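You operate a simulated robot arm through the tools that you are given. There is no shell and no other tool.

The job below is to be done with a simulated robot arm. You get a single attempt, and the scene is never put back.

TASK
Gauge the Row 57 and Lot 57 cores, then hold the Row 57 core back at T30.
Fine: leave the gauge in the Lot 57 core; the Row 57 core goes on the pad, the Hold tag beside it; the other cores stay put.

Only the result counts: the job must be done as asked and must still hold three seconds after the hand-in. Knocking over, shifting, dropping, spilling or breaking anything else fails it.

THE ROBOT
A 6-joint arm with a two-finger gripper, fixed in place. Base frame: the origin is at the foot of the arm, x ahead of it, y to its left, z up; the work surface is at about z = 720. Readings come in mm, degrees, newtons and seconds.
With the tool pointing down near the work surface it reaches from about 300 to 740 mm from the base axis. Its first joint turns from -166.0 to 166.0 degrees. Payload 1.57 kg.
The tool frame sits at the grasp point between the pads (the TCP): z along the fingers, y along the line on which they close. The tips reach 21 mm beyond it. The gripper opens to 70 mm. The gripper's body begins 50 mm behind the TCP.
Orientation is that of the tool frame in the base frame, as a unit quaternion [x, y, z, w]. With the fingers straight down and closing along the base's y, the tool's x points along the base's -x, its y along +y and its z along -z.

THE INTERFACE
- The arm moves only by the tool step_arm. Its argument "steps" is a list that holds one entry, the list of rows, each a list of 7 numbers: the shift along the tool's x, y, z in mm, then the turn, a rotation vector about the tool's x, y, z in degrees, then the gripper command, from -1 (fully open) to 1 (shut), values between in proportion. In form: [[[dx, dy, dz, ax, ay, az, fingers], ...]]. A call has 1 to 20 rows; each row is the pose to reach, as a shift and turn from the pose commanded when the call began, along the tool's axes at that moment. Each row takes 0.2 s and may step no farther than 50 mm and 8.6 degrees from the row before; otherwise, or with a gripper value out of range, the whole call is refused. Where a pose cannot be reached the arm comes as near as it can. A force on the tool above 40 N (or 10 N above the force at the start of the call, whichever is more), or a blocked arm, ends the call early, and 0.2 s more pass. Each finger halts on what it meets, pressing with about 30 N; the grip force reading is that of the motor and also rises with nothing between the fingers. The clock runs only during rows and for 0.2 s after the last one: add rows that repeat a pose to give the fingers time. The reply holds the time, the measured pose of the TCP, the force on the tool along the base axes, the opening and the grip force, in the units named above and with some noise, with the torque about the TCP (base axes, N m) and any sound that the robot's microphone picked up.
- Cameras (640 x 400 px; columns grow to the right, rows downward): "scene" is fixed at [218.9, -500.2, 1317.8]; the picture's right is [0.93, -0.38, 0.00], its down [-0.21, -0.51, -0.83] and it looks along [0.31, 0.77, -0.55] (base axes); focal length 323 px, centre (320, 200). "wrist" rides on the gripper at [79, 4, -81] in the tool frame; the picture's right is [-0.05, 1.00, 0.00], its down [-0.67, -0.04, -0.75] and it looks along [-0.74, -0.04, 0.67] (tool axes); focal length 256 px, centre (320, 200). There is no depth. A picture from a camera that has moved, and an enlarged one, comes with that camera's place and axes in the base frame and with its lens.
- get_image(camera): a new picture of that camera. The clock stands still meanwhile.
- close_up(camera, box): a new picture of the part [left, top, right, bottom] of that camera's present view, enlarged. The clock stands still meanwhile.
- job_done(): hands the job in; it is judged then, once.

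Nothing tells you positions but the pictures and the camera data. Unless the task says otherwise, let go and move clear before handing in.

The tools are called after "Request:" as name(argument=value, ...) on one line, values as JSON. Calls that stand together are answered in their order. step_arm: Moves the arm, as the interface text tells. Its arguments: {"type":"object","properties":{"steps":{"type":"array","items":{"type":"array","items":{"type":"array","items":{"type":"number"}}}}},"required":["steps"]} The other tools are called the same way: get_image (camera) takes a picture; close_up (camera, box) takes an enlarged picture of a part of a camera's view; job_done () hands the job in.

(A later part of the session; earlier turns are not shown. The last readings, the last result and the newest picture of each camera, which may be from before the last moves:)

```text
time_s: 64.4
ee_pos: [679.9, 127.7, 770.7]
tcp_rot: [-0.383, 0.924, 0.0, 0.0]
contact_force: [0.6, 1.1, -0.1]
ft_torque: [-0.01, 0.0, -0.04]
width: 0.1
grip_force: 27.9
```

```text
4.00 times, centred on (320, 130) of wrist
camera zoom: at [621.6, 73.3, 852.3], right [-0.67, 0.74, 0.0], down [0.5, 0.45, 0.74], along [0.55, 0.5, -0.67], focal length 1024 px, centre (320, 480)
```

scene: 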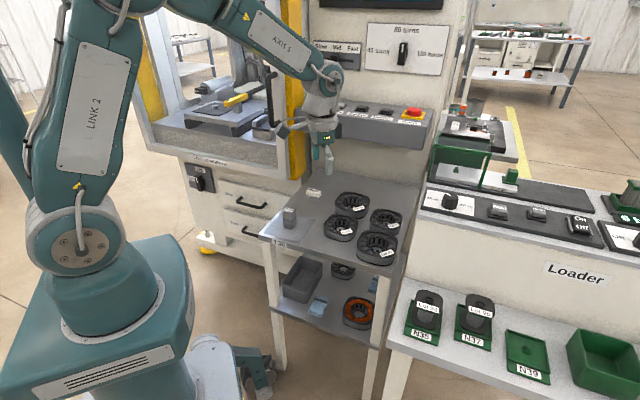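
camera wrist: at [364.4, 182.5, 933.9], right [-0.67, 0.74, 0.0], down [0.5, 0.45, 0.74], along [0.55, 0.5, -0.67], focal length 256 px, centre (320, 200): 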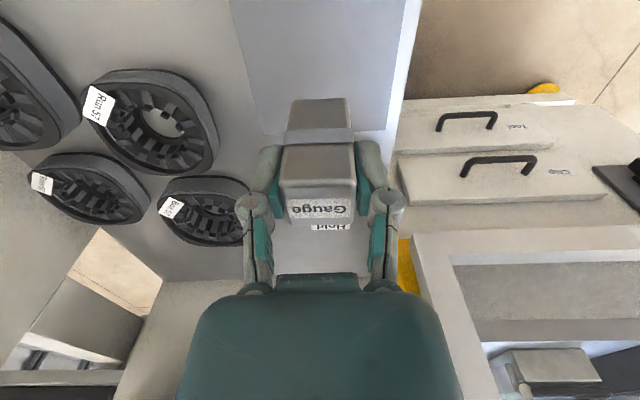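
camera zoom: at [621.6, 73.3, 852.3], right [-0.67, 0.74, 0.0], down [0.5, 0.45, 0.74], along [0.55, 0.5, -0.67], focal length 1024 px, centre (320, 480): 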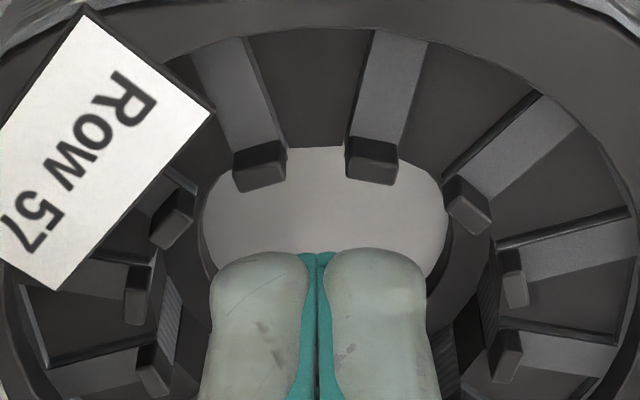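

At this height the tips are above the tooth posts, so that test says nothing. I'll return to centre, go 13 mm deeper, and repeat the sideways probing inside the bore.

Request:
step_arm(steps=[[[-4, 0, 0, 0, 0, 0, 1], [-8, 0, 0, 0, 0, 0, 1], [-8, 0, 0, 0, 0, 0, 1], [-8, 0, 6, 0, 0, 0, 1], [-8, 0, 12, 0, 0, 0, 1], [-8, 0, 12, 0, 0, 0, 1]]])

Request:
step_arm(steps=[[[2, 0, 0, 0, 0, 0, 1], [4, 0, 0, 0, 0, 0, 1], [4, 0, 0, 0, 0, 0, 1]]])

Request:
step_arm(steps=[[[1, 0, 0, 0, 0, 0, 1], [2, 0, 0, 0, 0, 0, 1], [2, 0, 0, 0, 0, 0, 1]]])

Request:
step_arm(steps=[[[1, 0, 0, 0, 0, 0, 1], [2, 0, 0, 0, 0, 0, 1], [2, 0, 0, 0, 0, 0, 1]]])

```text
time_s: 65.8
ee_pos: [686.4, 134.4, 758.3]
tcp_rot: [-0.383, 0.924, 0.0, 0.0]
contact_force: [-0.1, -0.8, 0.3]
ft_torque: [0.01, 0.01, -0.02]
width: 0.0
grip_force: 29.1
```

```text
time_s: 66.6
ee_pos: [683.1, 130.9, 757.7]
tcp_rot: [-0.384, 0.924, 0.001, 0.0]
contact_force: [1.7, 1.5, 0.1]
ft_torque: [0.03, -0.04, -0.03]
width: 6.2
grip_force: 28.7
```

```text
time_s: 67.4
ee_pos: [680.2, 129.3, 758.5]
tcp_rot: [-0.382, 0.924, 0.0, 0.0]
contact_force: [1.0, 0.4, 0.1]
ft_torque: [0.03, -0.06, 0.03]
width: 5.8
grip_force: 28.7
```

```text
time_s: 68.2
ee_pos: [679.0, 127.1, 757.5]
tcp_rot: [-0.384, 0.923, 0.0, 0.0]
contact_force: [1.6, 0.8, 0.2]
ft_torque: [0.03, -0.01, -0.02]
width: 6.0
grip_force: 28.1
```

Request:
get_image(camera="wrist")

Request:
close_up(camera="wrist", box=[240, 80, 400, 180])

Request:
close_up(camera="scene", box=[320, 180, 410, 270])

```text
taken
camera wrist: at [621.3, 73.4, 839.8], right [-0.67, 0.74, 0.0], down [0.5, 0.45, 0.74], along [0.55, 0.5, -0.67], focal length 256 px, centre (320, 200)
```

wrist: 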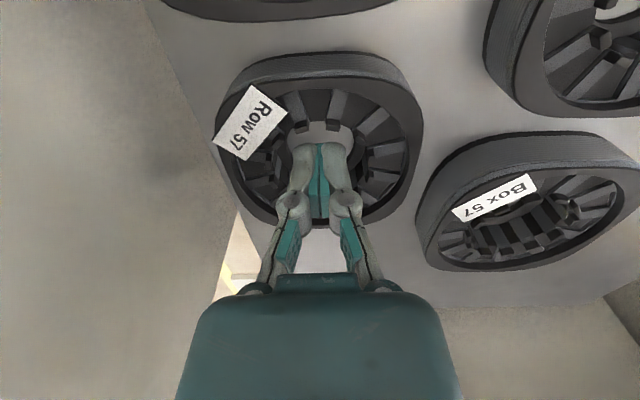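

```text
4.00 times, centred on (320, 130) of wrist
camera zoom: at [621.3, 73.4, 839.8], right [-0.67, 0.74, 0.0], down [0.5, 0.45, 0.74], along [0.55, 0.5, -0.67], focal length 1024 px, centre (320, 480)
```

zoom: 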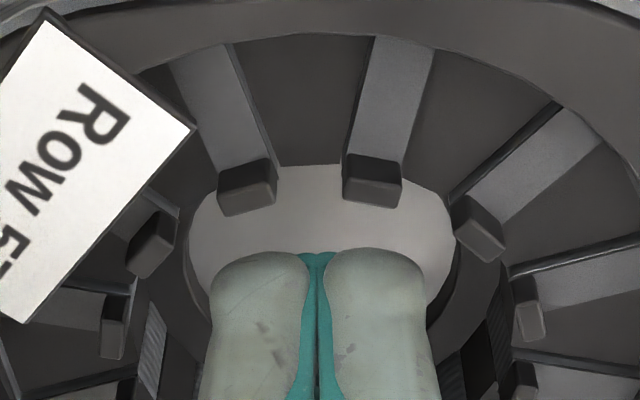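

```text
4.44 times, centred on (365, 225) of scene
camera zoom: at [218.9, -500.2, 1317.8], right [0.93, -0.38, 0.0], down [-0.21, -0.51, -0.83], along [0.31, 0.77, -0.55], focal length 1437 px, centre (120, 89)
```

zoom: 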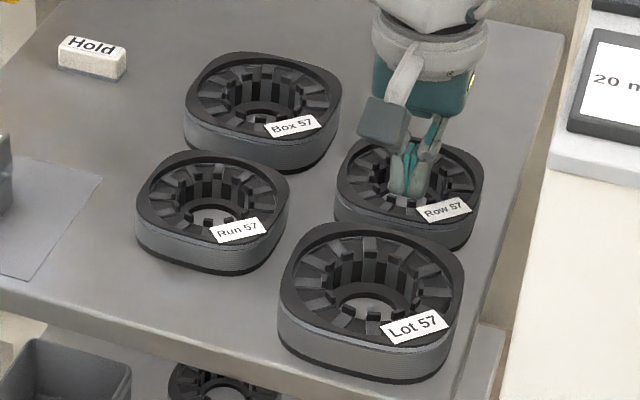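

The fingers met an unseen wall well inside the visible teeth and began nudging Row, so Row's real bore is narrower than it looks and the gauge stops on its mouth. I'll back off, leave Row, and probe Lot's bore the same way for comparison.

Request:
step_arm(steps=[[[-5, 0, 0, 0, 0, 0, 1], [-8, 0, 0, 0, 0, 0, 1], [-8, 0, -20, 0, 0, 0, 1], [-8, 0, -55, 0, 0, 0, 1], [-8, 0, -90, 0, 0, 0, 1], [20, -1, -100, 0, 0, 0, 1], [55, -2, -100, 0, 0, 0, 1], [90, -3, -100, 0, 0, 0, 1], [111.4, -3.6, -100, 0, 0, 0, 1], [111.4, -3.6, -100, 0, 0, 0, 1]]])

Request:
close_up(camera="wrist", box=[240, 0, 400, 100])

Request:
close_up(camera="scene", box=[350, 190, 410, 260])

```text
time_s: 70.4
ee_pos: [602.9, 46.0, 858.8]
tcp_rot: [-0.383, 0.924, 0.0, 0.0]
contact_force: [0.0, 0.6, 0.2]
ft_torque: [-0.01, 0.02, 0.02]
width: 0.2
grip_force: 28.3
```

```text
4.00 times, centred on (320, 50) of wrist
camera zoom: at [545.1, -8.1, 940.4], right [-0.67, 0.74, 0.0], down [0.5, 0.45, 0.74], along [0.55, 0.5, -0.67], focal length 1024 px, centre (320, 800)
```

zoom: 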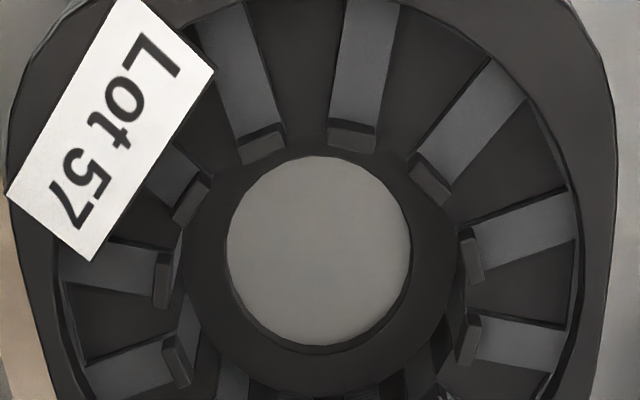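

```text
5.71 times, centred on (380, 225) of scene
camera zoom: at [218.9, -500.2, 1317.8], right [0.93, -0.38, 0.0], down [-0.21, -0.51, -0.83], along [0.31, 0.77, -0.55], focal length 1848 px, centre (-23, 57)
```

zoom: 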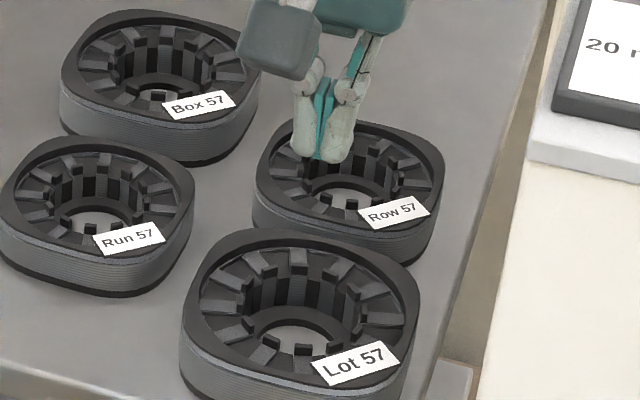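

Lot's hole is centred within 1 mm of the gripper. I'll lower the closed fingers and open them gently to feel its bore.

Request:
step_arm(steps=[[[1.2, 0.1, 25, 0, 0, 0, 1], [1.2, 0.1, 60, 0, 0, 0, 1], [1.2, 0.1, 90, 0, 0, 0, 1], [1.2, 0.1, 100, 0, 0, 0, 1], [1.2, 0.1, 102, 0, 0, 0, 1], [1.2, 0.1, 102, 0, 0, 0, 1]]])

Request:
step_arm(steps=[[[0, 0, 0, 0, 0, 0, 0.9], [0, 0, 0, 0, 0, 0, 0.8], [0, 0, 0, 0, 0, 0, 0.8]]])

Request:
step_arm(steps=[[[0, 0, 0, 0, 0, 0, 0.7], [0, 0, 0, 0, 0, 0, 0.65], [0, 0, 0, 0, 0, 0, 0.65]]])

Request:
close_up(camera="wrist", box=[240, 80, 400, 180])

```text
time_s: 71.8
ee_pos: [602.9, 45.9, 756.0]
tcp_rot: [-0.383, 0.924, -0.001, 0.0]
contact_force: [0.1, -0.8, 0.2]
ft_torque: [-0.01, -0.04, 0.01]
width: 0.0
grip_force: 28.6
```

```text
time_s: 72.6
ee_pos: [603.6, 46.0, 756.0]
tcp_rot: [-0.383, 0.924, 0.0, 0.0]
contact_force: [0.7, 0.3, 0.0]
ft_torque: [-0.01, 0.01, 0.01]
width: 7.2
grip_force: 0.0
```

```text
time_s: 73.4
ee_pos: [603.9, 46.2, 756.4]
tcp_rot: [-0.383, 0.924, -0.001, 0.0]
contact_force: [2.9, -1.7, 0.1]
ft_torque: [0.0, 0.0, 0.02]
width: 10.6
grip_force: 0.1
```

```text
4.00 times, centred on (320, 130) of wrist
camera zoom: at [544.4, -8.5, 837.9], right [-0.67, 0.74, 0.0], down [0.5, 0.45, 0.74], along [0.55, 0.5, -0.67], focal length 1024 px, centre (320, 480)
```

zoom: 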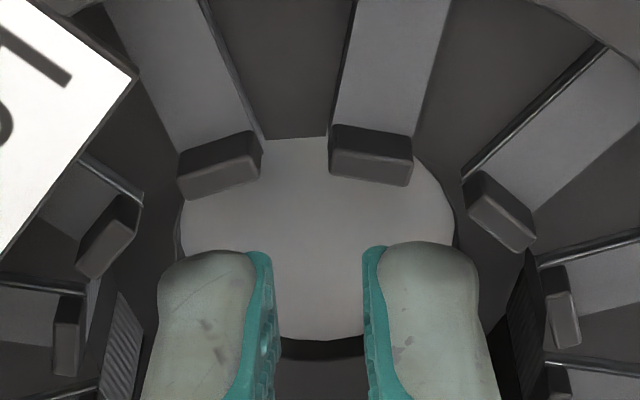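

Request:
step_arm(steps=[[[0, 0, 0, 0, 0, 0, 0.6], [0, 0, 0, 0, 0, 0, 0.55], [0, 0, 0, 0, 0, 0, 0.55]]])

Request:
close_up(camera="wrist", box=[240, 80, 400, 180])

```text
time_s: 74.2
ee_pos: [603.2, 46.8, 756.1]
tcp_rot: [-0.383, 0.924, 0.0, 0.001]
contact_force: [3.5, 0.7, 1.0]
ft_torque: [-0.01, 0.03, -0.01]
width: 12.5
grip_force: 0.0
```

```text
4.00 times, centred on (320, 130) of wrist
camera zoom: at [544.3, -8.2, 838.0], right [-0.67, 0.74, 0.0], down [0.5, 0.45, 0.74], along [0.55, 0.5, -0.67], focal length 1024 px, centre (320, 480)
```

zoom: 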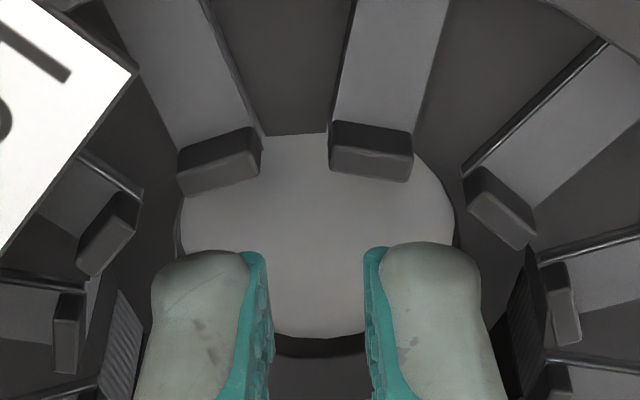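

Lot's bore half-width is about 15.9 mm at 45°, versus about 13.4 mm for Row. The gauge's half-width is 14.85 mm, so it fits Lot with about 1 mm clearance when square to it, and it can't enter Row, which explains the hold. I'll fine-centre on Lot in this axis, then turn 90° and do the other.

Request:
step_arm(steps=[[[0, -0.6, 0, 0, 0, 0, 0.8], [0, -0.6, 0, 0, 0, 0, 0.65], [0, -0.6, 0, 0, 0, 0, 0.62], [0, -0.6, 0, 0, 0, 0, 0.62]]])

Request:
step_arm(steps=[[[0, 0, 0, 0, 0, 0, 0.58], [0, 0, 0, 0, 0, 0, 0.58]]])

Request:
step_arm(steps=[[[0, 0, 0, 0, 0, 0, 0.54], [0, 0, 0, 0, 0, 0, 0.54]]])

Request:
close_up(camera="wrist", box=[240, 80, 400, 180])

```text
time_s: 75.2
ee_pos: [602.0, 46.5, 755.3]
tcp_rot: [-0.382, 0.924, 0.0, -0.001]
contact_force: [-1.9, 1.8, -1.3]
ft_torque: [0.0, -0.01, -0.02]
width: 11.5
grip_force: 0.1
```

```text
time_s: 75.8
ee_pos: [602.8, 46.1, 756.3]
tcp_rot: [-0.383, 0.924, 0.0, 0.0]
contact_force: [-0.6, 3.5, 0.1]
ft_torque: [0.0, 0.01, 0.01]
width: 12.5
grip_force: 0.1
```

```text
time_s: 76.4
ee_pos: [602.6, 46.5, 755.7]
tcp_rot: [-0.383, 0.924, 0.0, -0.001]
contact_force: [1.2, 2.8, 0.2]
ft_torque: [0.01, 0.0, 0.03]
width: 13.2
grip_force: 0.0
```

```text
4.00 times, centred on (320, 130) of wrist
camera zoom: at [544.7, -8.7, 838.2], right [-0.67, 0.74, 0.0], down [0.5, 0.45, 0.74], along [0.55, 0.5, -0.67], focal length 1024 px, centre (320, 480)
```

zoom: 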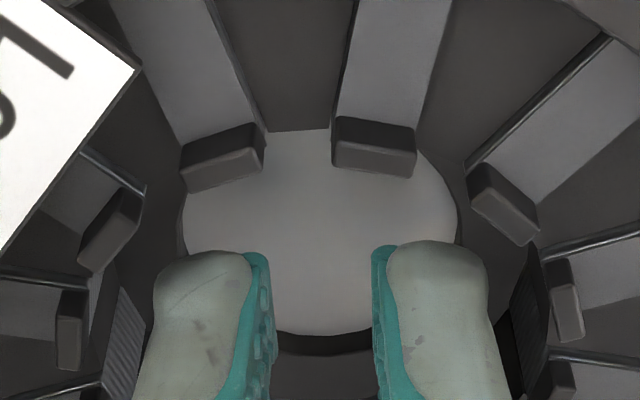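

There is also a small push along tool x, so I need to know whether the bore is round or square. I'll close a little, turn 20° inside the bore, and reopen. A square bore would block the fingers earlier.

Request:
step_arm(steps=[[[-0.5, 0.3, 0, 0, 0, 0, 0.9], [-0.5, 0.3, 0, 0, 0, 0, 0.95], [-0.5, 0.3, 0, 0, 0, 7, 0.95], [-0.5, 0.3, 0, 0, 0, 14, 0.95], [-0.5, 0.3, 0, 0, 0, 20, 0.95], [-0.5, 0.3, 0, 0, 0, 20, 0.8], [-0.5, 0.3, 0, 0, 0, 20, 0.8]]])

Request:
step_arm(steps=[[[0, 0, 0, 0, 0, 0, 0.72], [0, 0, 0, 0, 0, 0, 0.72]]])

Request:
step_arm(steps=[[[0, 0, 0, 0, 0, 0, 0.65], [0, 0, 0, 0, 0, 0, 0.65]]])

Request:
step_arm(steps=[[[0, 0, 0, 0, 0, 0, 0.55], [0, 0, 0, 0, 0, 0, 0.55]]])

Request:
close_up(camera="wrist", box=[240, 80, 400, 180])

```text
time_s: 78.0
ee_pos: [602.8, 46.7, 755.7]
tcp_rot: [-0.216, 0.976, 0.0, 0.001]
contact_force: [0.5, 0.3, -0.3]
ft_torque: [0.0, 0.0, 0.02]
width: 7.0
grip_force: 0.1
```

```text
time_s: 78.6
ee_pos: [603.5, 45.5, 756.2]
tcp_rot: [-0.217, 0.976, 0.0, 0.0]
contact_force: [-0.4, 0.5, 0.1]
ft_torque: [0.04, 0.01, -0.01]
width: 9.4
grip_force: 0.1
```

```text
time_s: 79.2
ee_pos: [603.4, 45.8, 755.9]
tcp_rot: [-0.217, 0.976, 0.0, -0.001]
contact_force: [-0.3, 0.7, 0.1]
ft_torque: [0.01, 0.01, -0.02]
width: 9.7
grip_force: 0.0
```

```text
time_s: 79.8
ee_pos: [602.2, 45.9, 756.4]
tcp_rot: [-0.216, 0.976, 0.0, 0.0]
contact_force: [-0.6, -0.4, 0.8]
ft_torque: [0.02, 0.01, 0.01]
width: 11.7
grip_force: 0.1
```

```text
4.00 times, centred on (320, 130) of wrist
camera zoom: at [529.9, 15.0, 838.0], right [-0.37, 0.93, 0.0], down [0.62, 0.25, 0.74], along [0.69, 0.28, -0.67], focal length 1024 px, centre (320, 480)
```

zoom: 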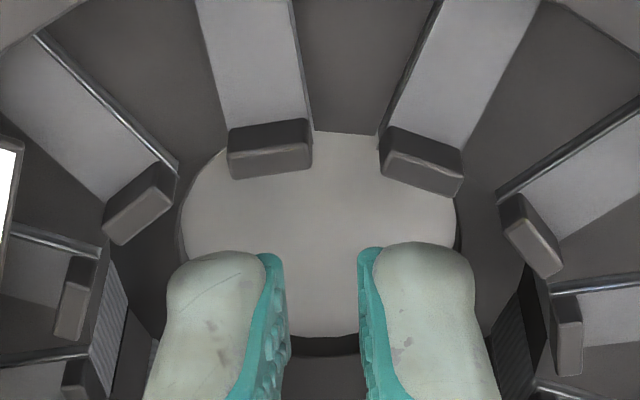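

At 20° off, the fingers block at about 8.6 mm instead of 12 mm, which confirms a square bore at 45° with ±15.9 mm half-width, and the TCP is now centred on it. I'll go back to the gauge and squeeze it in both axes so it's centred and square in the grip.

Request:
step_arm(steps=[[[0, 0, 0, 0, 0, 0, 1], [0, 0, -20, 0, 0, 0, 1], [0, 0, -60, 0, 0, 0, 1], [0, 0, -100, 0, 0, 0, 1], [8, 24, -105, 0, 0, 6, 0], [20, 58, -105, 0, 0, 14, -0.5], [32, 94, -105, 0, 0, 22, -0.8], [44, 130, -105, 0, 0, 30, -1], [56, 166, -105, 0, 0, 38, -1], [68, 202, -105, 0, 0, 46, -1], [79, 232, -105, 0, 0, 54, -1], [85.4, 248.6, -105, 0, 0, 62, -1], [85.4, 248.6, -105, 0, 0, 69, -1], [85.4, 248.6, -105, 0, 0, 69, -1]]])

Request:
get_image(camera="wrist")

Request:
close_up(camera="wrist", box=[240, 40, 400, 140])

```text
time_s: 82.8
ee_pos: [420.1, 235.2, 860.6]
tcp_rot: [0.374, 0.927, 0.0, 0.0]
contact_force: [-0.2, -0.7, -0.1]
ft_torque: [0.03, 0.01, -0.01]
width: 69.9
grip_force: 0.0
```

```text
taken
camera wrist: at [366.9, 292.1, 943.1], right [0.73, 0.68, 0.0], down [0.45, -0.49, 0.74], along [0.51, -0.55, -0.67], focal length 256 px, centre (320, 200)
```

wrist: 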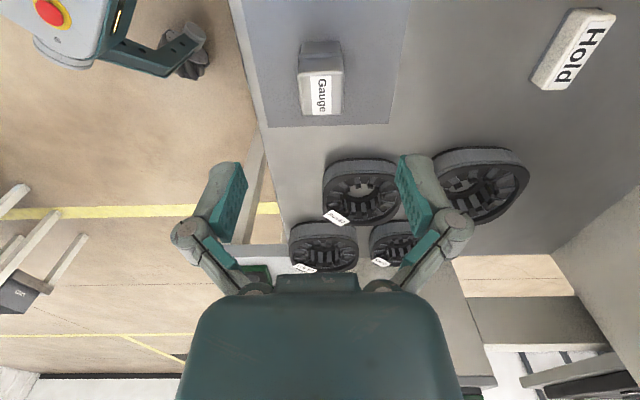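

```text
4.00 times, centred on (320, 90) of wrist
camera zoom: at [366.9, 292.1, 943.1], right [0.73, 0.68, 0.0], down [0.45, -0.49, 0.74], along [0.51, -0.55, -0.67], focal length 1024 px, centre (320, 640)
```

zoom: 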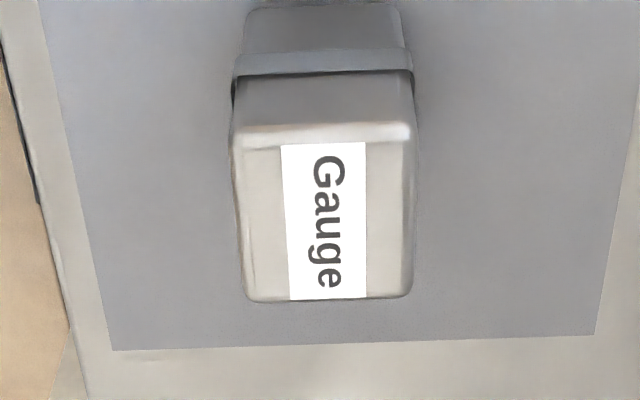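

I'll descend and squeeze in this axis to centre the gauge, then open and rise.

Request:
step_arm(steps=[[[0, 0, 25, 0, 0, 0, -1], [0, 0, 60, 0, 0, 0, -1], [0, 0, 77, 0, 0, 0, -1], [0, 0, 80, 0, 0, 0, -0.5], [0, 0, 80, 0, 0, 0, 0], [0, 0, 80, 0, 0, 0, 0.1], [0, 0, 80, 0, 0, 0, 0.3], [0, 0, 80, 0, 0, 0, 0.3]]])

Request:
step_arm(steps=[[[0, 0, 0, 0, 0, 0, 0.0], [0, 0, 0, 0, 0, 0, -0.5], [0, 0, 0, 0, 0, 0, -1], [0, 0, 0, 0, 0, 0, -1], [0, 0, -25, 0, 0, 0, -1], [0, 0, -60, 0, 0, 0, -1], [0, 0, -60, 0, 0, 0, -1]]])

```text
time_s: 84.6
ee_pos: [420.7, 234.9, 782.6]
tcp_rot: [0.375, 0.927, 0.0, 0.001]
contact_force: [0.7, 0.1, 1.6]
ft_torque: [0.07, -0.09, 0.0]
width: 29.6
grip_force: 30.1
```

```text
time_s: 86.2
ee_pos: [419.9, 236.4, 840.6]
tcp_rot: [0.374, 0.927, 0.0, 0.0]
contact_force: [0.8, -0.8, -0.2]
ft_torque: [-0.03, 0.01, 0.02]
width: 70.1
grip_force: 0.0
```

Now I'll rotate 90° and grip in the other axis.

Request:
step_arm(steps=[[[0, 0, 0, 0, 0, -8.2, -1], [0, 0, 0, 0, 0, -16.4, -1], [0, 0, 0, 0, 0, -24.6, -1], [0, 0, 0, 0, 0, -32.8, -1], [0, 0, 0, 0, 0, -41, -1], [0, 0, 0, 0, 0, -49.2, -1], [0, 0, 0, 0, 0, -57.4, -1], [0, 0, 0, 0, 0, -65.6, -1], [0, 0, 0, 0, 0, -73.8, -1], [0, 0, 0, 0, 0, -82, -1], [0, 0, 0, 0, 0, -90, -1], [0, 0, 25, 0, 0, -90, -1], [0, 0, 52, 0, 0, -90, -1], [0, 0, 60, 0, 0, -90, -0.5], [0, 0, 60, 0, 0, -90, 0], [0, 0, 60, 0, 0, -90, 0.1]]])

Request:
step_arm(steps=[[[0, 0, 0, 0, 0, 0, 0.3], [0, 0, 0, 0, 0, 0, 1], [0, 0, 0, 0, 0, 0, 1]]])

Request:
get_image(camera="wrist")

```text
time_s: 89.6
ee_pos: [421.0, 234.7, 780.2]
tcp_rot: [-0.391, 0.92, 0.001, 0.0]
contact_force: [-0.4, 0.1, 0.3]
ft_torque: [0.01, -0.03, -0.02]
width: 31.6
grip_force: 0.1
```

```text
time_s: 90.4
ee_pos: [420.5, 235.5, 780.9]
tcp_rot: [-0.39, 0.921, -0.001, -0.001]
contact_force: [0.3, 0.0, 0.6]
ft_torque: [0.02, -0.06, -0.01]
width: 29.8
grip_force: 30.2
```

```text
taken
camera wrist: at [363.3, 179.6, 863.1], right [-0.68, 0.73, 0.0], down [0.49, 0.45, 0.74], along [0.54, 0.51, -0.67], focal length 256 px, centre (320, 200)
```

wrist: 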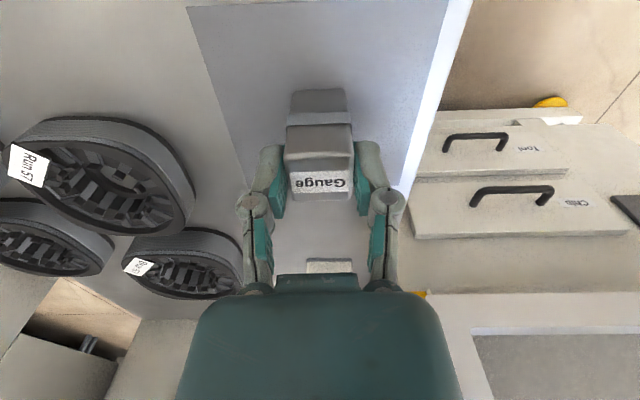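

The gauge is gripped square and centred. I'll lift it slowly and head back over Row for a proper centred check, then Lot.

Request:
step_arm(steps=[[[0, 0, -2, 0, 0, 0, 1], [0, 0, -6, 0, 0, 0, 1], [0, 0, -14, 0, 0, 0, 1], [0, 0, -26, 0, 0, 0, 1], [0, 0, -40, 0, 0, 0, 1], [0, 0, -56, 0, 0, 0, 1], [0, 0, -70, 0, 0, 0, 1], [0, 0, -80, 0, 0, 0, 1], [0, 0, -85, 0, 0, 0, 1]]])

Request:
step_arm(steps=[[[-4, -10, 0, 0, 0, 0, 1], [-13, -32, 0, 0, 0, 0, 1], [-26, -62, 0, 0, 0, 0, 1], [-39, -94, 0, 0, 0, 0, 1], [-52, -126, 0, 0, 0, 0, 1], [-66, -158, 0, 0, 0, 0, 1], [-79, -190, 0, 0, 0, 0, 1], [-92, -220, 0, 0, 0, 0, 1], [-102, -244, 0, 0, 0, 0, 1], [-107, -257, 0, 0, 0, 0, 1], [-108.8, -261, 0, 0, 0, 0, 1], [-108.8, -261, 0, 0, 0, 0, 1]]])

Request:
get_image(camera="wrist")

Request:
close_up(camera="wrist", box=[240, 0, 400, 100])

```text
time_s: 92.4
ee_pos: [420.6, 234.7, 866.6]
tcp_rot: [-0.39, 0.921, 0.0, 0.001]
contact_force: [-0.4, -0.1, -2.8]
ft_torque: [0.01, 0.0, 0.0]
width: 29.5
grip_force: 30.1
```

```text
time_s: 95.0
ee_pos: [684.5, 133.2, 866.5]
tcp_rot: [-0.391, 0.92, 0.001, -0.001]
contact_force: [0.6, 0.5, -1.8]
ft_torque: [-0.01, -0.01, 0.01]
width: 29.6
grip_force: 29.8
```

```text
taken
camera wrist: at [627.2, 77.2, 948.3], right [-0.68, 0.73, 0.0], down [0.49, 0.45, 0.74], along [0.54, 0.51, -0.67], focal length 256 px, centre (320, 200)
```

wrist: 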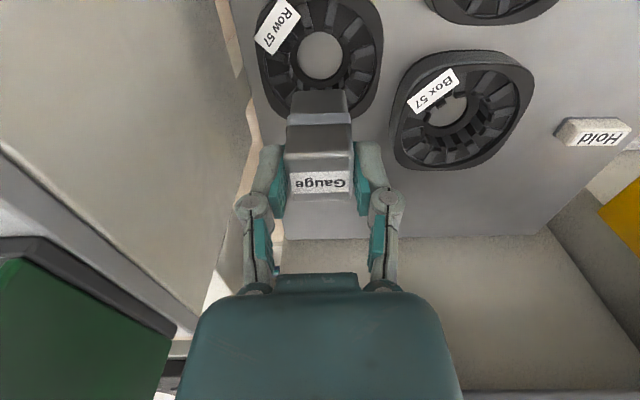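

```text
4.00 times, centred on (320, 50) of wrist
camera zoom: at [627.2, 77.2, 948.3], right [-0.68, 0.73, 0.0], down [0.49, 0.45, 0.74], along [0.54, 0.51, -0.67], focal length 1024 px, centre (320, 800)
```

zoom: 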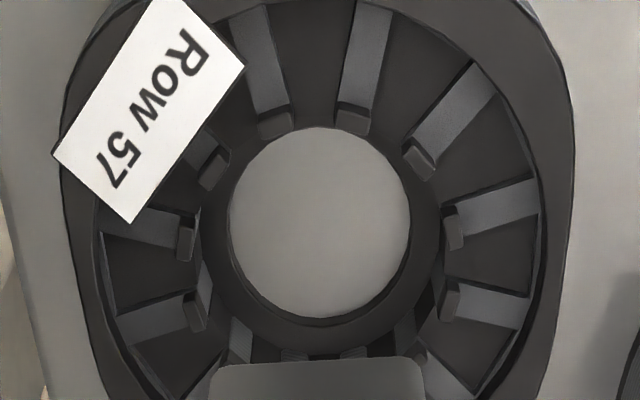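

Row's bore is about 3.7 mm toward the camera along tool x. I'll correct, descend, and touch the mouth gently and centred.

Request:
step_arm(steps=[[[1.8, 0.2, 5, 0, 0, 0, 1], [3.7, 0.35, 18, 0, 0, 0, 1], [3.7, 0.35, 34, 0, 0, 0, 1], [3.7, 0.35, 46, 0, 0, 0, 1], [3.7, 0.35, 54, 0, 0, 0, 1], [3.7, 0.35, 57, 0, 0, 0, 1], [3.7, 0.35, 57, 0, 0, 0, 1]]])

Request:
step_arm(steps=[[[0, 0, 1, 0, 0, 0, 1], [0, 0, 2, 0, 0, 0, 1], [0, 0, 2, 0, 0, 0, 1]]])

Request:
step_arm(steps=[[[0, 0, 1, 0, 0, 0, 1], [0, 0, 2, 0, 0, 0, 1], [0, 0, 2, 0, 0, 0, 1]]])

Request:
close_up(camera="scene", box=[366, 195, 406, 240])

```text
time_s: 96.6
ee_pos: [680.7, 130.1, 809.4]
tcp_rot: [-0.39, 0.921, 0.0, 0.0]
contact_force: [0.4, 0.3, -2.9]
ft_torque: [-0.02, 0.01, 0.02]
width: 29.5
grip_force: 29.9
```

```text
time_s: 97.4
ee_pos: [681.7, 130.2, 807.6]
tcp_rot: [-0.39, 0.921, 0.0, 0.0]
contact_force: [0.3, 1.2, 3.2]
ft_torque: [0.02, 0.01, -0.03]
width: 29.6
grip_force: 30.1
```

```text
time_s: 98.2
ee_pos: [681.9, 130.2, 807.4]
tcp_rot: [-0.391, 0.921, 0.0, 0.002]
contact_force: [2.9, 4.7, 21.1]
ft_torque: [0.09, -0.09, 0.01]
width: 30.0
grip_force: 30.4
```

```text
8.89 times, centred on (386, 218) of scene
camera zoom: at [218.9, -500.2, 1317.8], right [0.93, -0.38, 0.0], down [-0.21, -0.51, -0.83], along [0.31, 0.77, -0.55], focal length 2874 px, centre (-267, 44)
```

zoom: 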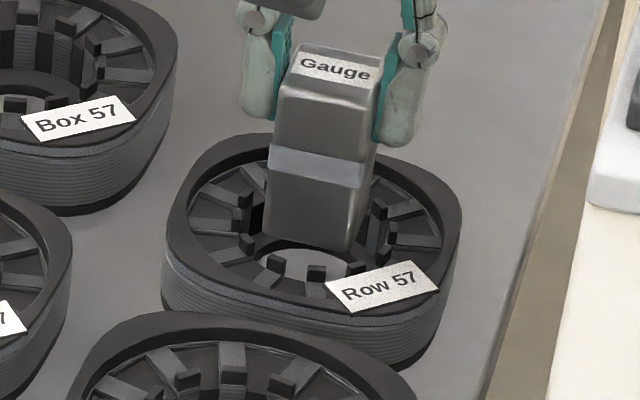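

Row refuses the gauge at its mouth even when centred and square, so it's gauged as no-go. I'll lift and carry the gauge to Lot's measured bore centre.

Request:
step_arm(steps=[[[0, 0, -5, 0, 0, 0, 1], [0, 0, -20, 0, 0, 0, 1], [0, 0, -40, 0, 0, 0, 1], [0, 0, -55, 0, 0, 0, 1], [10, 0, -60, 0, 0, 0, 1], [28, -0.5, -60, 0, 0, 0, 1], [50, -1, -60, 0, 0, 0, 1], [72, -1.4, -60, 0, 0, 0, 1], [94, -1.8, -60, 0, 0, 0, 1], [109, -2, -60, 0, 0, 0, 1], [114.5, -2.1, -60, 0, 0, 0, 1], [114.5, -2.1, -60, 0, 0, 0, 1], [114.5, -2.1, -60, 0, 0, 0, 1]]])

Request:
close_up(camera="wrist", box=[240, 0, 400, 100])

Request:
get_image(camera="wrist")

```text
time_s: 101.0
ee_pos: [603.0, 46.4, 864.8]
tcp_rot: [-0.391, 0.92, 0.0, 0.0]
contact_force: [-0.2, -0.6, -2.4]
ft_torque: [0.0, 0.0, -0.01]
width: 29.6
grip_force: 30.6
```

```text
4.00 times, centred on (320, 50) of wrist
camera zoom: at [545.6, -10.2, 947.0], right [-0.68, 0.73, 0.0], down [0.49, 0.45, 0.74], along [0.54, 0.51, -0.67], focal length 1024 px, centre (320, 800)
```

zoom: 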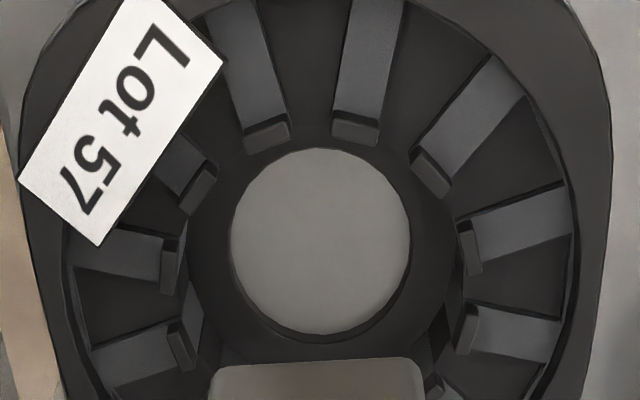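

```text
taken
camera wrist: at [545.6, -10.2, 947.0], right [-0.68, 0.73, 0.0], down [0.49, 0.45, 0.74], along [0.54, 0.51, -0.67], focal length 256 px, centre (320, 200)
```

wrist: 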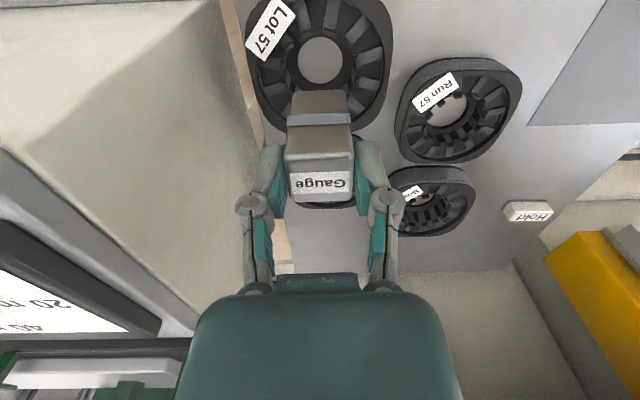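

The hole is within half a millimetre of the axis. I'll descend to just above the mouth, then ease in.

Request:
step_arm(steps=[[[0, 0, 8, 0, 0, 0, 1], [0, 0, 22, 0, 0, 0, 1], [0, 0, 36, 0, 0, 0, 1], [0, 0, 46, 0, 0, 0, 1], [0, 0, 51, 0, 0, 0, 1], [0, 0, 51, 0, 0, 0, 1]]])

Request:
step_arm(steps=[[[0, 0, 1, 0, 0, 0, 1], [0, 0, 3, 0, 0, 0, 1], [0, 0, 5, 0, 0, 0, 1], [0, 0, 5, 0, 0, 0, 1]]])

Request:
step_arm(steps=[[[0, 0, 1, 0, 0, 0, 1], [0, 0, 2, 0, 0, 0, 1], [0, 0, 2, 0, 0, 0, 1]]])

```text
time_s: 102.4
ee_pos: [602.6, 46.1, 812.3]
tcp_rot: [-0.391, 0.92, 0.0, 0.0]
contact_force: [-0.3, 0.5, -3.3]
ft_torque: [0.03, -0.01, 0.01]
width: 29.8
grip_force: 30.1
```

```text
time_s: 103.4
ee_pos: [604.1, 45.9, 810.1]
tcp_rot: [-0.391, 0.92, 0.0, 0.0]
contact_force: [1.5, 0.2, 1.1]
ft_torque: [-0.02, -0.03, -0.02]
width: 29.8
grip_force: 29.9
```

```text
time_s: 104.2
ee_pos: [603.6, 45.9, 808.4]
tcp_rot: [-0.391, 0.92, 0.0, 0.001]
contact_force: [-4.8, -0.2, 21.9]
ft_torque: [-0.03, 0.13, -0.01]
width: 29.8
grip_force: 29.8
```

It touched near the mouth with a push toward +tool x and +y, which fits the clearance of about 1 mm. I'll lift 3 mm, shift 0.7 mm in each of those directions, and try again.

Request:
step_arm(steps=[[[0, 0, -3, 0, 0, 0, 1], [0.7, 0.7, -3, 0, 0, 0, 1], [0.7, 0.7, -1, 0, 0, 0, 1], [0.7, 0.7, 0, 0, 0, 0, 1], [0.7, 0.7, 1, 0, 0, 0, 1]]])

Request:
close_up(camera="wrist", box=[240, 60, 400, 160])

Request:
close_up(camera="scene", box=[352, 210, 402, 260])

```text
time_s: 105.4
ee_pos: [602.1, 45.3, 808.1]
tcp_rot: [-0.391, 0.92, -0.001, 0.001]
contact_force: [-2.4, 1.5, 21.3]
ft_torque: [0.02, 0.07, 0.02]
width: 30.0
grip_force: 30.0
```

```text
4.00 times, centred on (320, 110) of wrist
camera zoom: at [544.7, -9.8, 889.5], right [-0.68, 0.73, 0.0], down [0.49, 0.45, 0.75], along [0.55, 0.51, -0.67], focal length 1024 px, centre (320, 560)
```

zoom: 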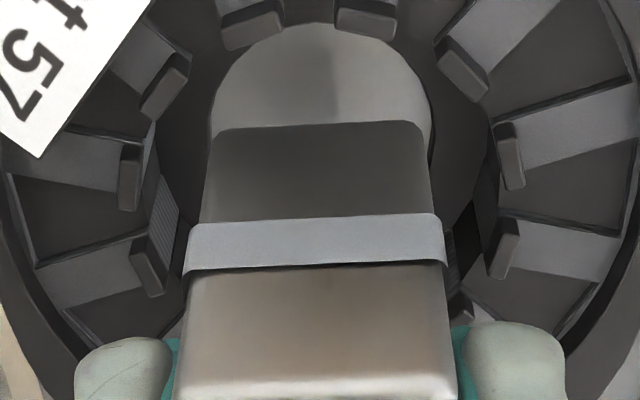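

```text
8.00 times, centred on (377, 235) of scene
camera zoom: at [218.9, -500.2, 1317.8], right [0.93, -0.38, 0.0], down [-0.21, -0.51, -0.83], along [0.31, 0.77, -0.55], focal length 2586 px, centre (-136, -80)
```

zoom: 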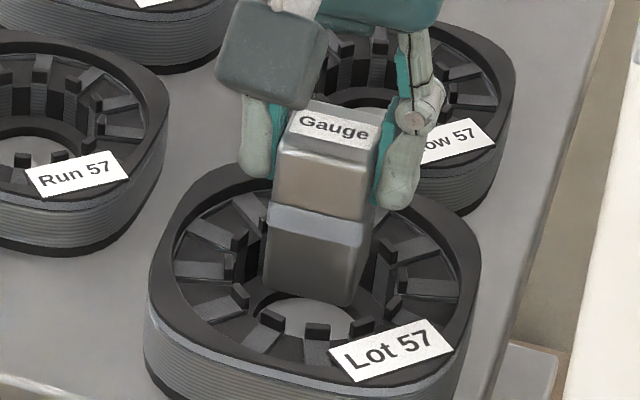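

Both finger measurements also fit an octagonal bore whose corner pockets lie 22.5° off these axes. In that case the gauge's corners must point into those pockets. I'll lift 4 mm, return to the measured centre, turn 22.5°, and ease down.

Request:
step_arm(steps=[[[0, 0, -4, 0, 0, 0, 1], [-0.7, -0.7, -5, 0, 0, 0, 1], [-0.7, -0.7, -5, 0, 0, 7.5, 1], [-0.7, -0.7, -5, 0, 0, 15, 1], [-0.7, -0.7, -5, 0, 0, 22.5, 1], [-0.7, -0.7, -3, 0, 0, 22.5, 1], [-0.7, -0.7, -1, 0, 0, 22.5, 1], [-0.7, -0.7, 0, 0, 0, 22.5, 1], [-0.7, -0.7, 0, 0, 0, 22.5, 1]]])

Request:
step_arm(steps=[[[0, 0, 1, 0, 0, 0, 1], [0, 0, 2, 0, 0, 0, 1], [0, 0, 2, 0, 0, 0, 1]]])

```text
time_s: 107.4
ee_pos: [602.4, 46.2, 806.6]
tcp_rot: [-0.204, 0.979, 0.0, 0.0]
contact_force: [-8.7, 2.7, 15.9]
ft_torque: [0.01, 0.17, -0.04]
width: 29.6
grip_force: 29.8
```

```text
time_s: 108.2
ee_pos: [603.1, 45.8, 805.0]
tcp_rot: [-0.204, 0.979, -0.001, -0.001]
contact_force: [-8.3, 2.9, 21.1]
ft_torque: [0.03, 0.19, -0.11]
width: 29.7
grip_force: 30.4
```

Now just one corner touches, with a strong sideways push back toward centre, so the other three corners are free. I'll shift about 0.8 mm in that direction and try again.

Request:
step_arm(steps=[[[0, 0, -3, 0, 0, 0, 1], [0.6, 0.6, -3, 0, 0, 0, 1], [0.6, 0.6, -1.5, 0, 0, 0, 1], [0.6, 0.6, 0, 0, 0, 0, 1], [0.6, 0.6, 0, 0, 0, 0, 1]]])

```text
time_s: 109.4
ee_pos: [602.7, 45.7, 804.3]
tcp_rot: [-0.204, 0.979, 0.0, 0.001]
contact_force: [2.4, 1.4, 11.9]
ft_torque: [0.01, -0.04, -0.06]
width: 29.6
grip_force: 29.8
```

Request:
step_arm(steps=[[[0, 0, -2, 0, 0, 0, 1], [-0.35, 0.1, -2, 0, 0, 0, 1], [-0.35, 0.1, -0.5, 0, 0, 0, 1], [-0.35, 0.1, 0.5, 0, 0, 0, 1], [-0.35, 0.1, 0.5, 0, 0, 0, 1]]])

Request:
close_up(camera="wrist", box=[240, 60, 400, 160])

```text
time_s: 110.6
ee_pos: [602.5, 46.4, 804.8]
tcp_rot: [-0.205, 0.979, 0.0, 0.0]
contact_force: [-6.8, -2.0, 20.3]
ft_torque: [-0.12, 0.24, -0.11]
width: 29.6
grip_force: 30.0
```

```text
4.00 times, centred on (320, 110) of wrist
camera zoom: at [528.4, 16.6, 886.6], right [-0.35, 0.94, 0.0], down [0.63, 0.23, 0.75], along [0.7, 0.26, -0.67], focal length 1024 px, centre (320, 560)
```

zoom: 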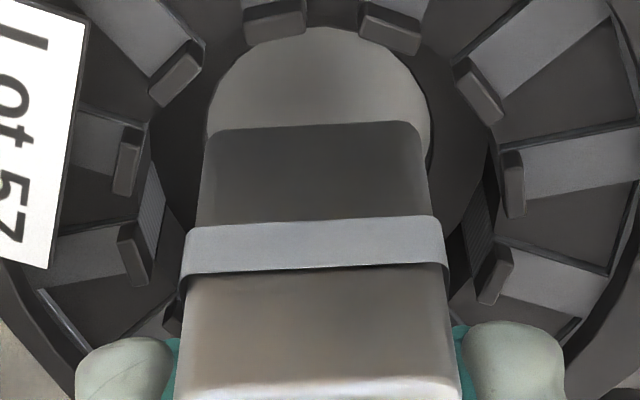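

The wrench consistently twists the gauge toward smaller yaw, so the pockets lie further round. A bore square to the base axes would also explain every measurement. I'll lift, return to centre, rotate the gauge to yaw 0, and try.

Request:
step_arm(steps=[[[0, 0, -5, 0, 0, 0, 1], [-0.25, -0.7, -7, 0, 0, 0, 1], [-0.25, -0.7, -7, 0, 0, 8, 1], [-0.25, -0.7, -7, 0, 0, 16, 1], [-0.25, -0.7, -7, 0, 0, 23, 1], [-0.25, -0.7, -7, 0, 0, 23, 1], [-0.25, -0.7, -4, 0, 0, 23, 1], [-0.25, -0.7, -1, 0, 0, 23, 1], [-0.25, -0.7, 1, 0, 0, 23, 1], [-0.25, -0.7, 1, 0, 0, 23, 1]]])

```text
time_s: 112.8
ee_pos: [602.8, 45.3, 802.2]
tcp_rot: [-0.004, 1.0, 0.0, -0.001]
contact_force: [-0.9, 0.2, -2.7]
ft_torque: [-0.01, 0.01, -0.04]
width: 29.6
grip_force: 30.1
```

No contact at all: at yaw 0 the gauge is entering Lot's bore. I'll continue down.

Request:
step_arm(steps=[[[0, 0, 2, 0, 0, 0, 1], [0, 0, 4, 0, 0, 0, 1], [0, 0, 6, 0, 0, 0, 1], [0, 0, 8, 0, 0, 0, 1], [0, 0, 8, 0, 0, 0, 1]]])

Request:
close_up(camera="wrist", box=[240, 60, 400, 160])

Request:
close_up(camera="scene", box=[352, 210, 402, 260])

```text
time_s: 114.0
ee_pos: [601.8, 46.1, 795.2]
tcp_rot: [-0.004, 1.0, 0.001, -0.001]
contact_force: [0.1, 0.5, -2.9]
ft_torque: [0.0, 0.02, 0.01]
width: 29.8
grip_force: 30.3
```

```text
4.00 times, centred on (320, 110) of wrist
camera zoom: at [524.4, 47.9, 876.7], right [0.04, 1.0, 0.0], down [0.67, -0.03, 0.74], along [0.74, -0.03, -0.67], focal length 1024 px, centre (320, 560)
```

zoom: 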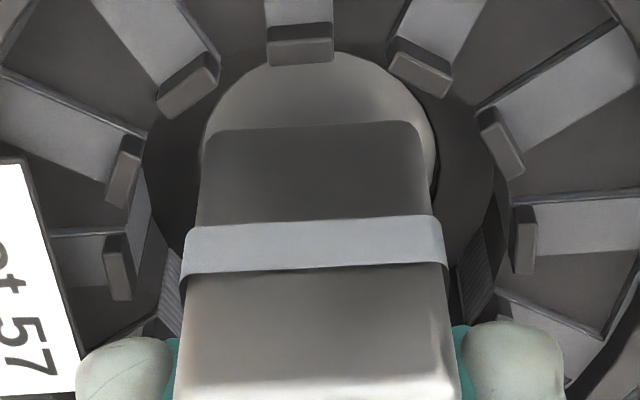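

```text
8.00 times, centred on (377, 235) of scene
camera zoom: at [218.9, -500.2, 1317.8], right [0.93, -0.38, 0.0], down [-0.21, -0.51, -0.83], along [0.31, 0.77, -0.55], focal length 2586 px, centre (-136, -80)
```

zoom: 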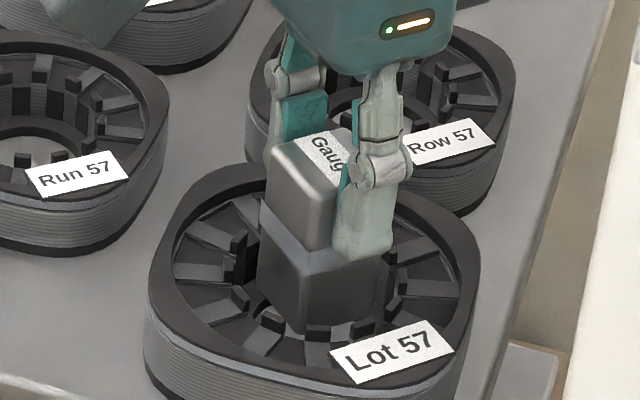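

The gauge slides into Lot freely at yaw 0. Row should therefore accept it the same way, so I'll withdraw, gauge Row properly at yaw 0, and come back to Lot afterwards.

Request:
step_arm(steps=[[[0, 0, -5, 0, 0, 0, 1], [0, 0, -20, 0, 0, 0, 1], [0, 0, -40, 0, 0, 0, 1], [0, 0, -58, 0, 0, 0, 1], [0, 0, -68, 0, 0, 0, 1], [-5, 6, -70, 0, 0, 0, 1], [-18, 19, -70, 0, 0, 0, 1], [-34, 36, -70, 0, 0, 0, 1], [-50, 53, -70, 0, 0, 0, 1], [-65, 69, -70, 0, 0, 0, 1], [-76, 80, -70, 0, 0, 0, 1], [-78.8, 83.2, -70, 0, 0, 0, 1], [-78.8, 83.2, -70, 0, 0, 0, 1]]])

Request:
close_up(camera="wrist", box=[240, 0, 400, 100])

```text
time_s: 116.8
ee_pos: [681.8, 128.9, 864.4]
tcp_rot: [-0.004, 1.0, 0.0, -0.001]
contact_force: [0.3, -0.6, -2.9]
ft_torque: [-0.03, 0.05, 0.0]
width: 29.8
grip_force: 30.3
```

```text
4.00 times, centred on (320, 50) of wrist
camera zoom: at [602.9, 131.7, 946.9], right [0.04, 1.0, 0.0], down [0.67, -0.03, 0.74], along [0.74, -0.03, -0.67], focal length 1024 px, centre (320, 800)
```

zoom: 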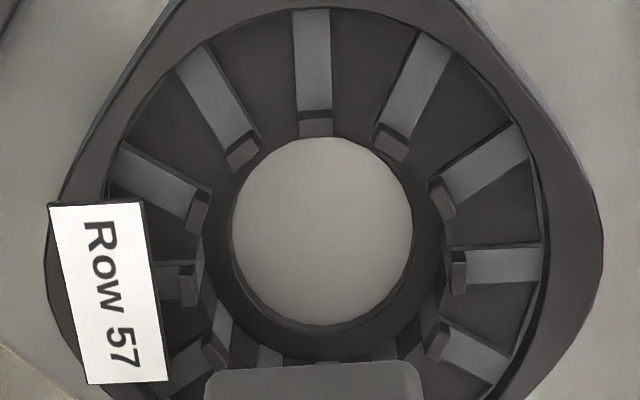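

Row's hole is about 2 mm nearer in x and 0.7 mm in +y. I'll correct and lower at yaw 0.

Request:
step_arm(steps=[[[2.0, 0.7, 8, 0, 0, 0, 1], [2.0, 0.7, 22, 0, 0, 0, 1], [2.0, 0.7, 36, 0, 0, 0, 1], [2.0, 0.7, 47, 0, 0, 0, 1], [2.0, 0.7, 54, 0, 0, 0, 1], [2.0, 0.7, 58, 0, 0, 0, 1], [2.0, 0.7, 58, 0, 0, 0, 1]]])

Request:
step_arm(steps=[[[0, 0, 1, 0, 0, 0, 1], [0, 0, 3, 0, 0, 0, 1], [0, 0, 4, 0, 0, 0, 1], [0, 0, 4, 0, 0, 0, 1]]])

```text
time_s: 118.4
ee_pos: [680.1, 130.9, 807.0]
tcp_rot: [-0.004, 1.0, 0.0, -0.001]
contact_force: [0.1, -0.9, -2.6]
ft_torque: [0.01, 0.03, 0.02]
width: 29.5
grip_force: 30.2
```

```text
time_s: 119.4
ee_pos: [679.2, 130.1, 802.1]
tcp_rot: [-0.004, 1.0, -0.001, -0.001]
contact_force: [-0.7, -0.9, -2.6]
ft_torque: [0.01, 0.01, 0.0]
width: 29.8
grip_force: 29.9
```

It's entering Row freely too. I'll continue to seat depth.

Request:
step_arm(steps=[[[0, 0, 3, 0, 0, 0, 1], [0, 0, 6, 0, 0, 0, 1], [0, 0, 9, 0, 0, 0, 1], [0, 0, 9, 0, 0, 0, 1]]])

Request:
step_arm(steps=[[[0, 0, 2, 0, 0, 0, 1], [0, 0, 4, 0, 0, 0, 1], [0, 0, 6, 0, 0, 0, 1], [0, 0, 6, 0, 0, 0, 1]]])

Request:
step_arm(steps=[[[0, 0, 1, 0, 0, 0, 1], [0, 0, 2, 0, 0, 0, 1], [0, 0, 3, 0, 0, 0, 1], [0, 0, 3, 0, 0, 0, 1]]])

Request:
close_up(camera="scene", box=[362, 195, 406, 240])

```text
time_s: 120.4
ee_pos: [678.5, 131.0, 794.3]
tcp_rot: [-0.005, 1.0, 0.0, 0.0]
contact_force: [-0.2, 0.9, -2.6]
ft_torque: [0.0, 0.01, 0.0]
width: 29.7
grip_force: 29.7
```

```text
time_s: 121.4
ee_pos: [679.2, 130.6, 787.5]
tcp_rot: [-0.004, 1.0, 0.001, -0.001]
contact_force: [-0.1, 0.4, -3.2]
ft_torque: [-0.02, -0.01, 0.02]
width: 29.5
grip_force: 30.5
```

```text
time_s: 122.4
ee_pos: [679.5, 130.6, 784.1]
tcp_rot: [-0.005, 1.0, -0.001, -0.001]
contact_force: [-0.3, -0.5, -3.2]
ft_torque: [0.0, -0.03, 0.01]
width: 29.5
grip_force: 29.9
```

```text
8.89 times, centred on (384, 218) of scene
camera zoom: at [218.9, -500.2, 1317.8], right [0.93, -0.38, 0.0], down [-0.21, -0.51, -0.83], along [0.31, 0.77, -0.55], focal length 2874 px, centre (-249, 44)
```

zoom: 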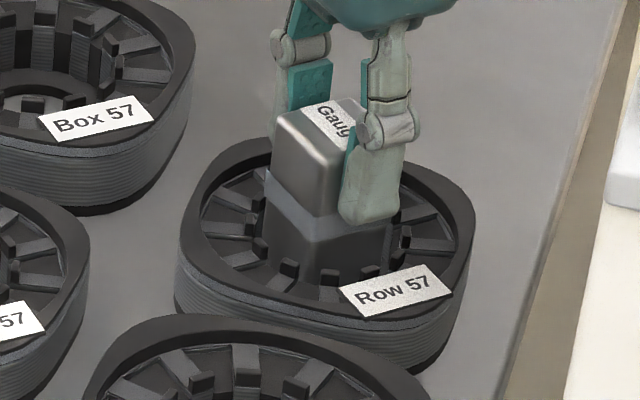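

The gauge is deep inside Row. I'll go down to the seat and hold it there a moment.

Request:
step_arm(steps=[[[0, 0, 1, 0, 0, 0, 1], [0, 0, 2, 0, 0, 0, 1], [0, 0, 2, 0, 0, 0, 1]]])

Request:
step_arm(steps=[[[0, 0, 1, 0, 0, 0, 1], [0, 0, 2, 0, 0, 0, 1], [0, 0, 2, 0, 0, 0, 1], [0, 0, 2, 0, 0, 0, 1], [0, 0, 2, 0, 0, 0, 1]]])

```text
time_s: 123.2
ee_pos: [679.4, 130.8, 782.4]
tcp_rot: [-0.004, 1.0, 0.0, -0.001]
contact_force: [-0.5, 0.0, -2.4]
ft_torque: [0.03, 0.0, -0.01]
width: 29.8
grip_force: 30.3
```

```text
time_s: 124.4
ee_pos: [679.9, 130.8, 781.3]
tcp_rot: [-0.004, 1.0, 0.0, 0.0]
contact_force: [1.2, 0.6, -0.6]
ft_torque: [0.01, -0.07, -0.04]
width: 29.6
grip_force: 29.6
```

It's seated at the bottom of Row. I'll release it briefly so it rests fully, then regrip.

Request:
step_arm(steps=[[[0, 0, 0.5, 0, 0, 0, 1], [0, 0, 0.5, 0, 0, 0, 0.1], [0, 0, 0.5, 0, 0, 0, 0], [0, 0, 0.5, 0, 0, 0, 0], [0, 0, 0.5, 0, 0, 0, 0], [0, 0, 0.5, 0, 0, 0, 0]]])

Request:
close_up(camera="wrist", box=[240, 60, 400, 160])

Request:
step_arm(steps=[[[0, 0, 0, 0, 0, 0, 0.3], [0, 0, 0, 0, 0, 0, 1], [0, 0, 0, 0, 0, 0, 1], [0, 0, -2, 0, 0, 0, 1], [0, 0, -4, 0, 0, 0, 1]]])

```text
time_s: 125.8
ee_pos: [678.6, 130.4, 779.0]
tcp_rot: [-0.005, 1.0, 0.0, -0.001]
contact_force: [0.1, 0.0, -1.2]
ft_torque: [-0.02, -0.01, 0.0]
width: 34.9
grip_force: 0.1
```

```text
4.00 times, centred on (320, 110) of wrist
camera zoom: at [600.4, 132.6, 862.2], right [0.04, 1.0, 0.0], down [0.67, -0.03, 0.74], along [0.74, -0.03, -0.67], focal length 1024 px, centre (320, 560)
```

zoom: 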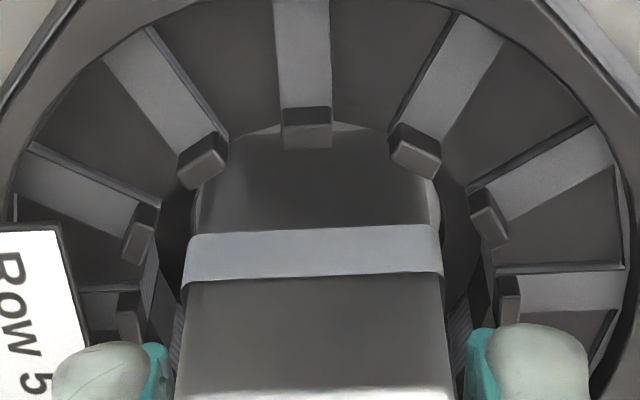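

```text
time_s: 127.0
ee_pos: [679.3, 130.1, 784.0]
tcp_rot: [-0.004, 1.0, 0.0, -0.002]
contact_force: [0.0, 0.7, -1.9]
ft_torque: [0.03, 0.02, 0.0]
width: 29.8
grip_force: 30.1
```

Row is gauged. I'll lift the gauge out and carry it back to Lot's known centre at yaw 0.

Request:
step_arm(steps=[[[0, 0, -6, 0, 0, 0, 1], [0, 0, -18, 0, 0, 0, 1], [0, 0, -34, 0, 0, 0, 1], [0, 0, -52, 0, 0, 0, 1], [0, 0, -68, 0, 0, 0, 1], [0, 0, -78, 0, 0, 0, 1], [6, -6, -80, 0, 0, 0, 1], [18, -19, -80, 0, 0, 0, 1], [33, -36, -80, 0, 0, 0, 1], [48, -53, -80, 0, 0, 0, 1], [62, -68, -80, 0, 0, 0, 1], [73, -80, -80, 0, 0, 0, 1], [76.8, -83.9, -80, 0, 0, 0, 1], [76.8, -83.9, -80, 0, 0, 0, 1]]])

Request:
close_up(camera="wrist", box=[240, 0, 400, 100])

```text
time_s: 130.0
ee_pos: [603.3, 45.5, 863.7]
tcp_rot: [-0.004, 1.0, 0.0, 0.0]
contact_force: [1.0, 1.0, -3.3]
ft_torque: [-0.01, -0.01, -0.01]
width: 29.7
grip_force: 29.7
```

```text
4.00 times, centred on (320, 50) of wrist
camera zoom: at [524.1, 48.0, 946.1], right [0.04, 1.0, 0.0], down [0.67, -0.03, 0.74], along [0.74, -0.03, -0.67], focal length 1024 px, centre (320, 800)
```

zoom: 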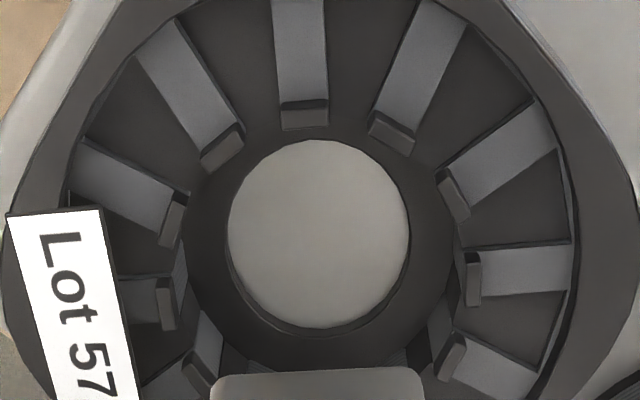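

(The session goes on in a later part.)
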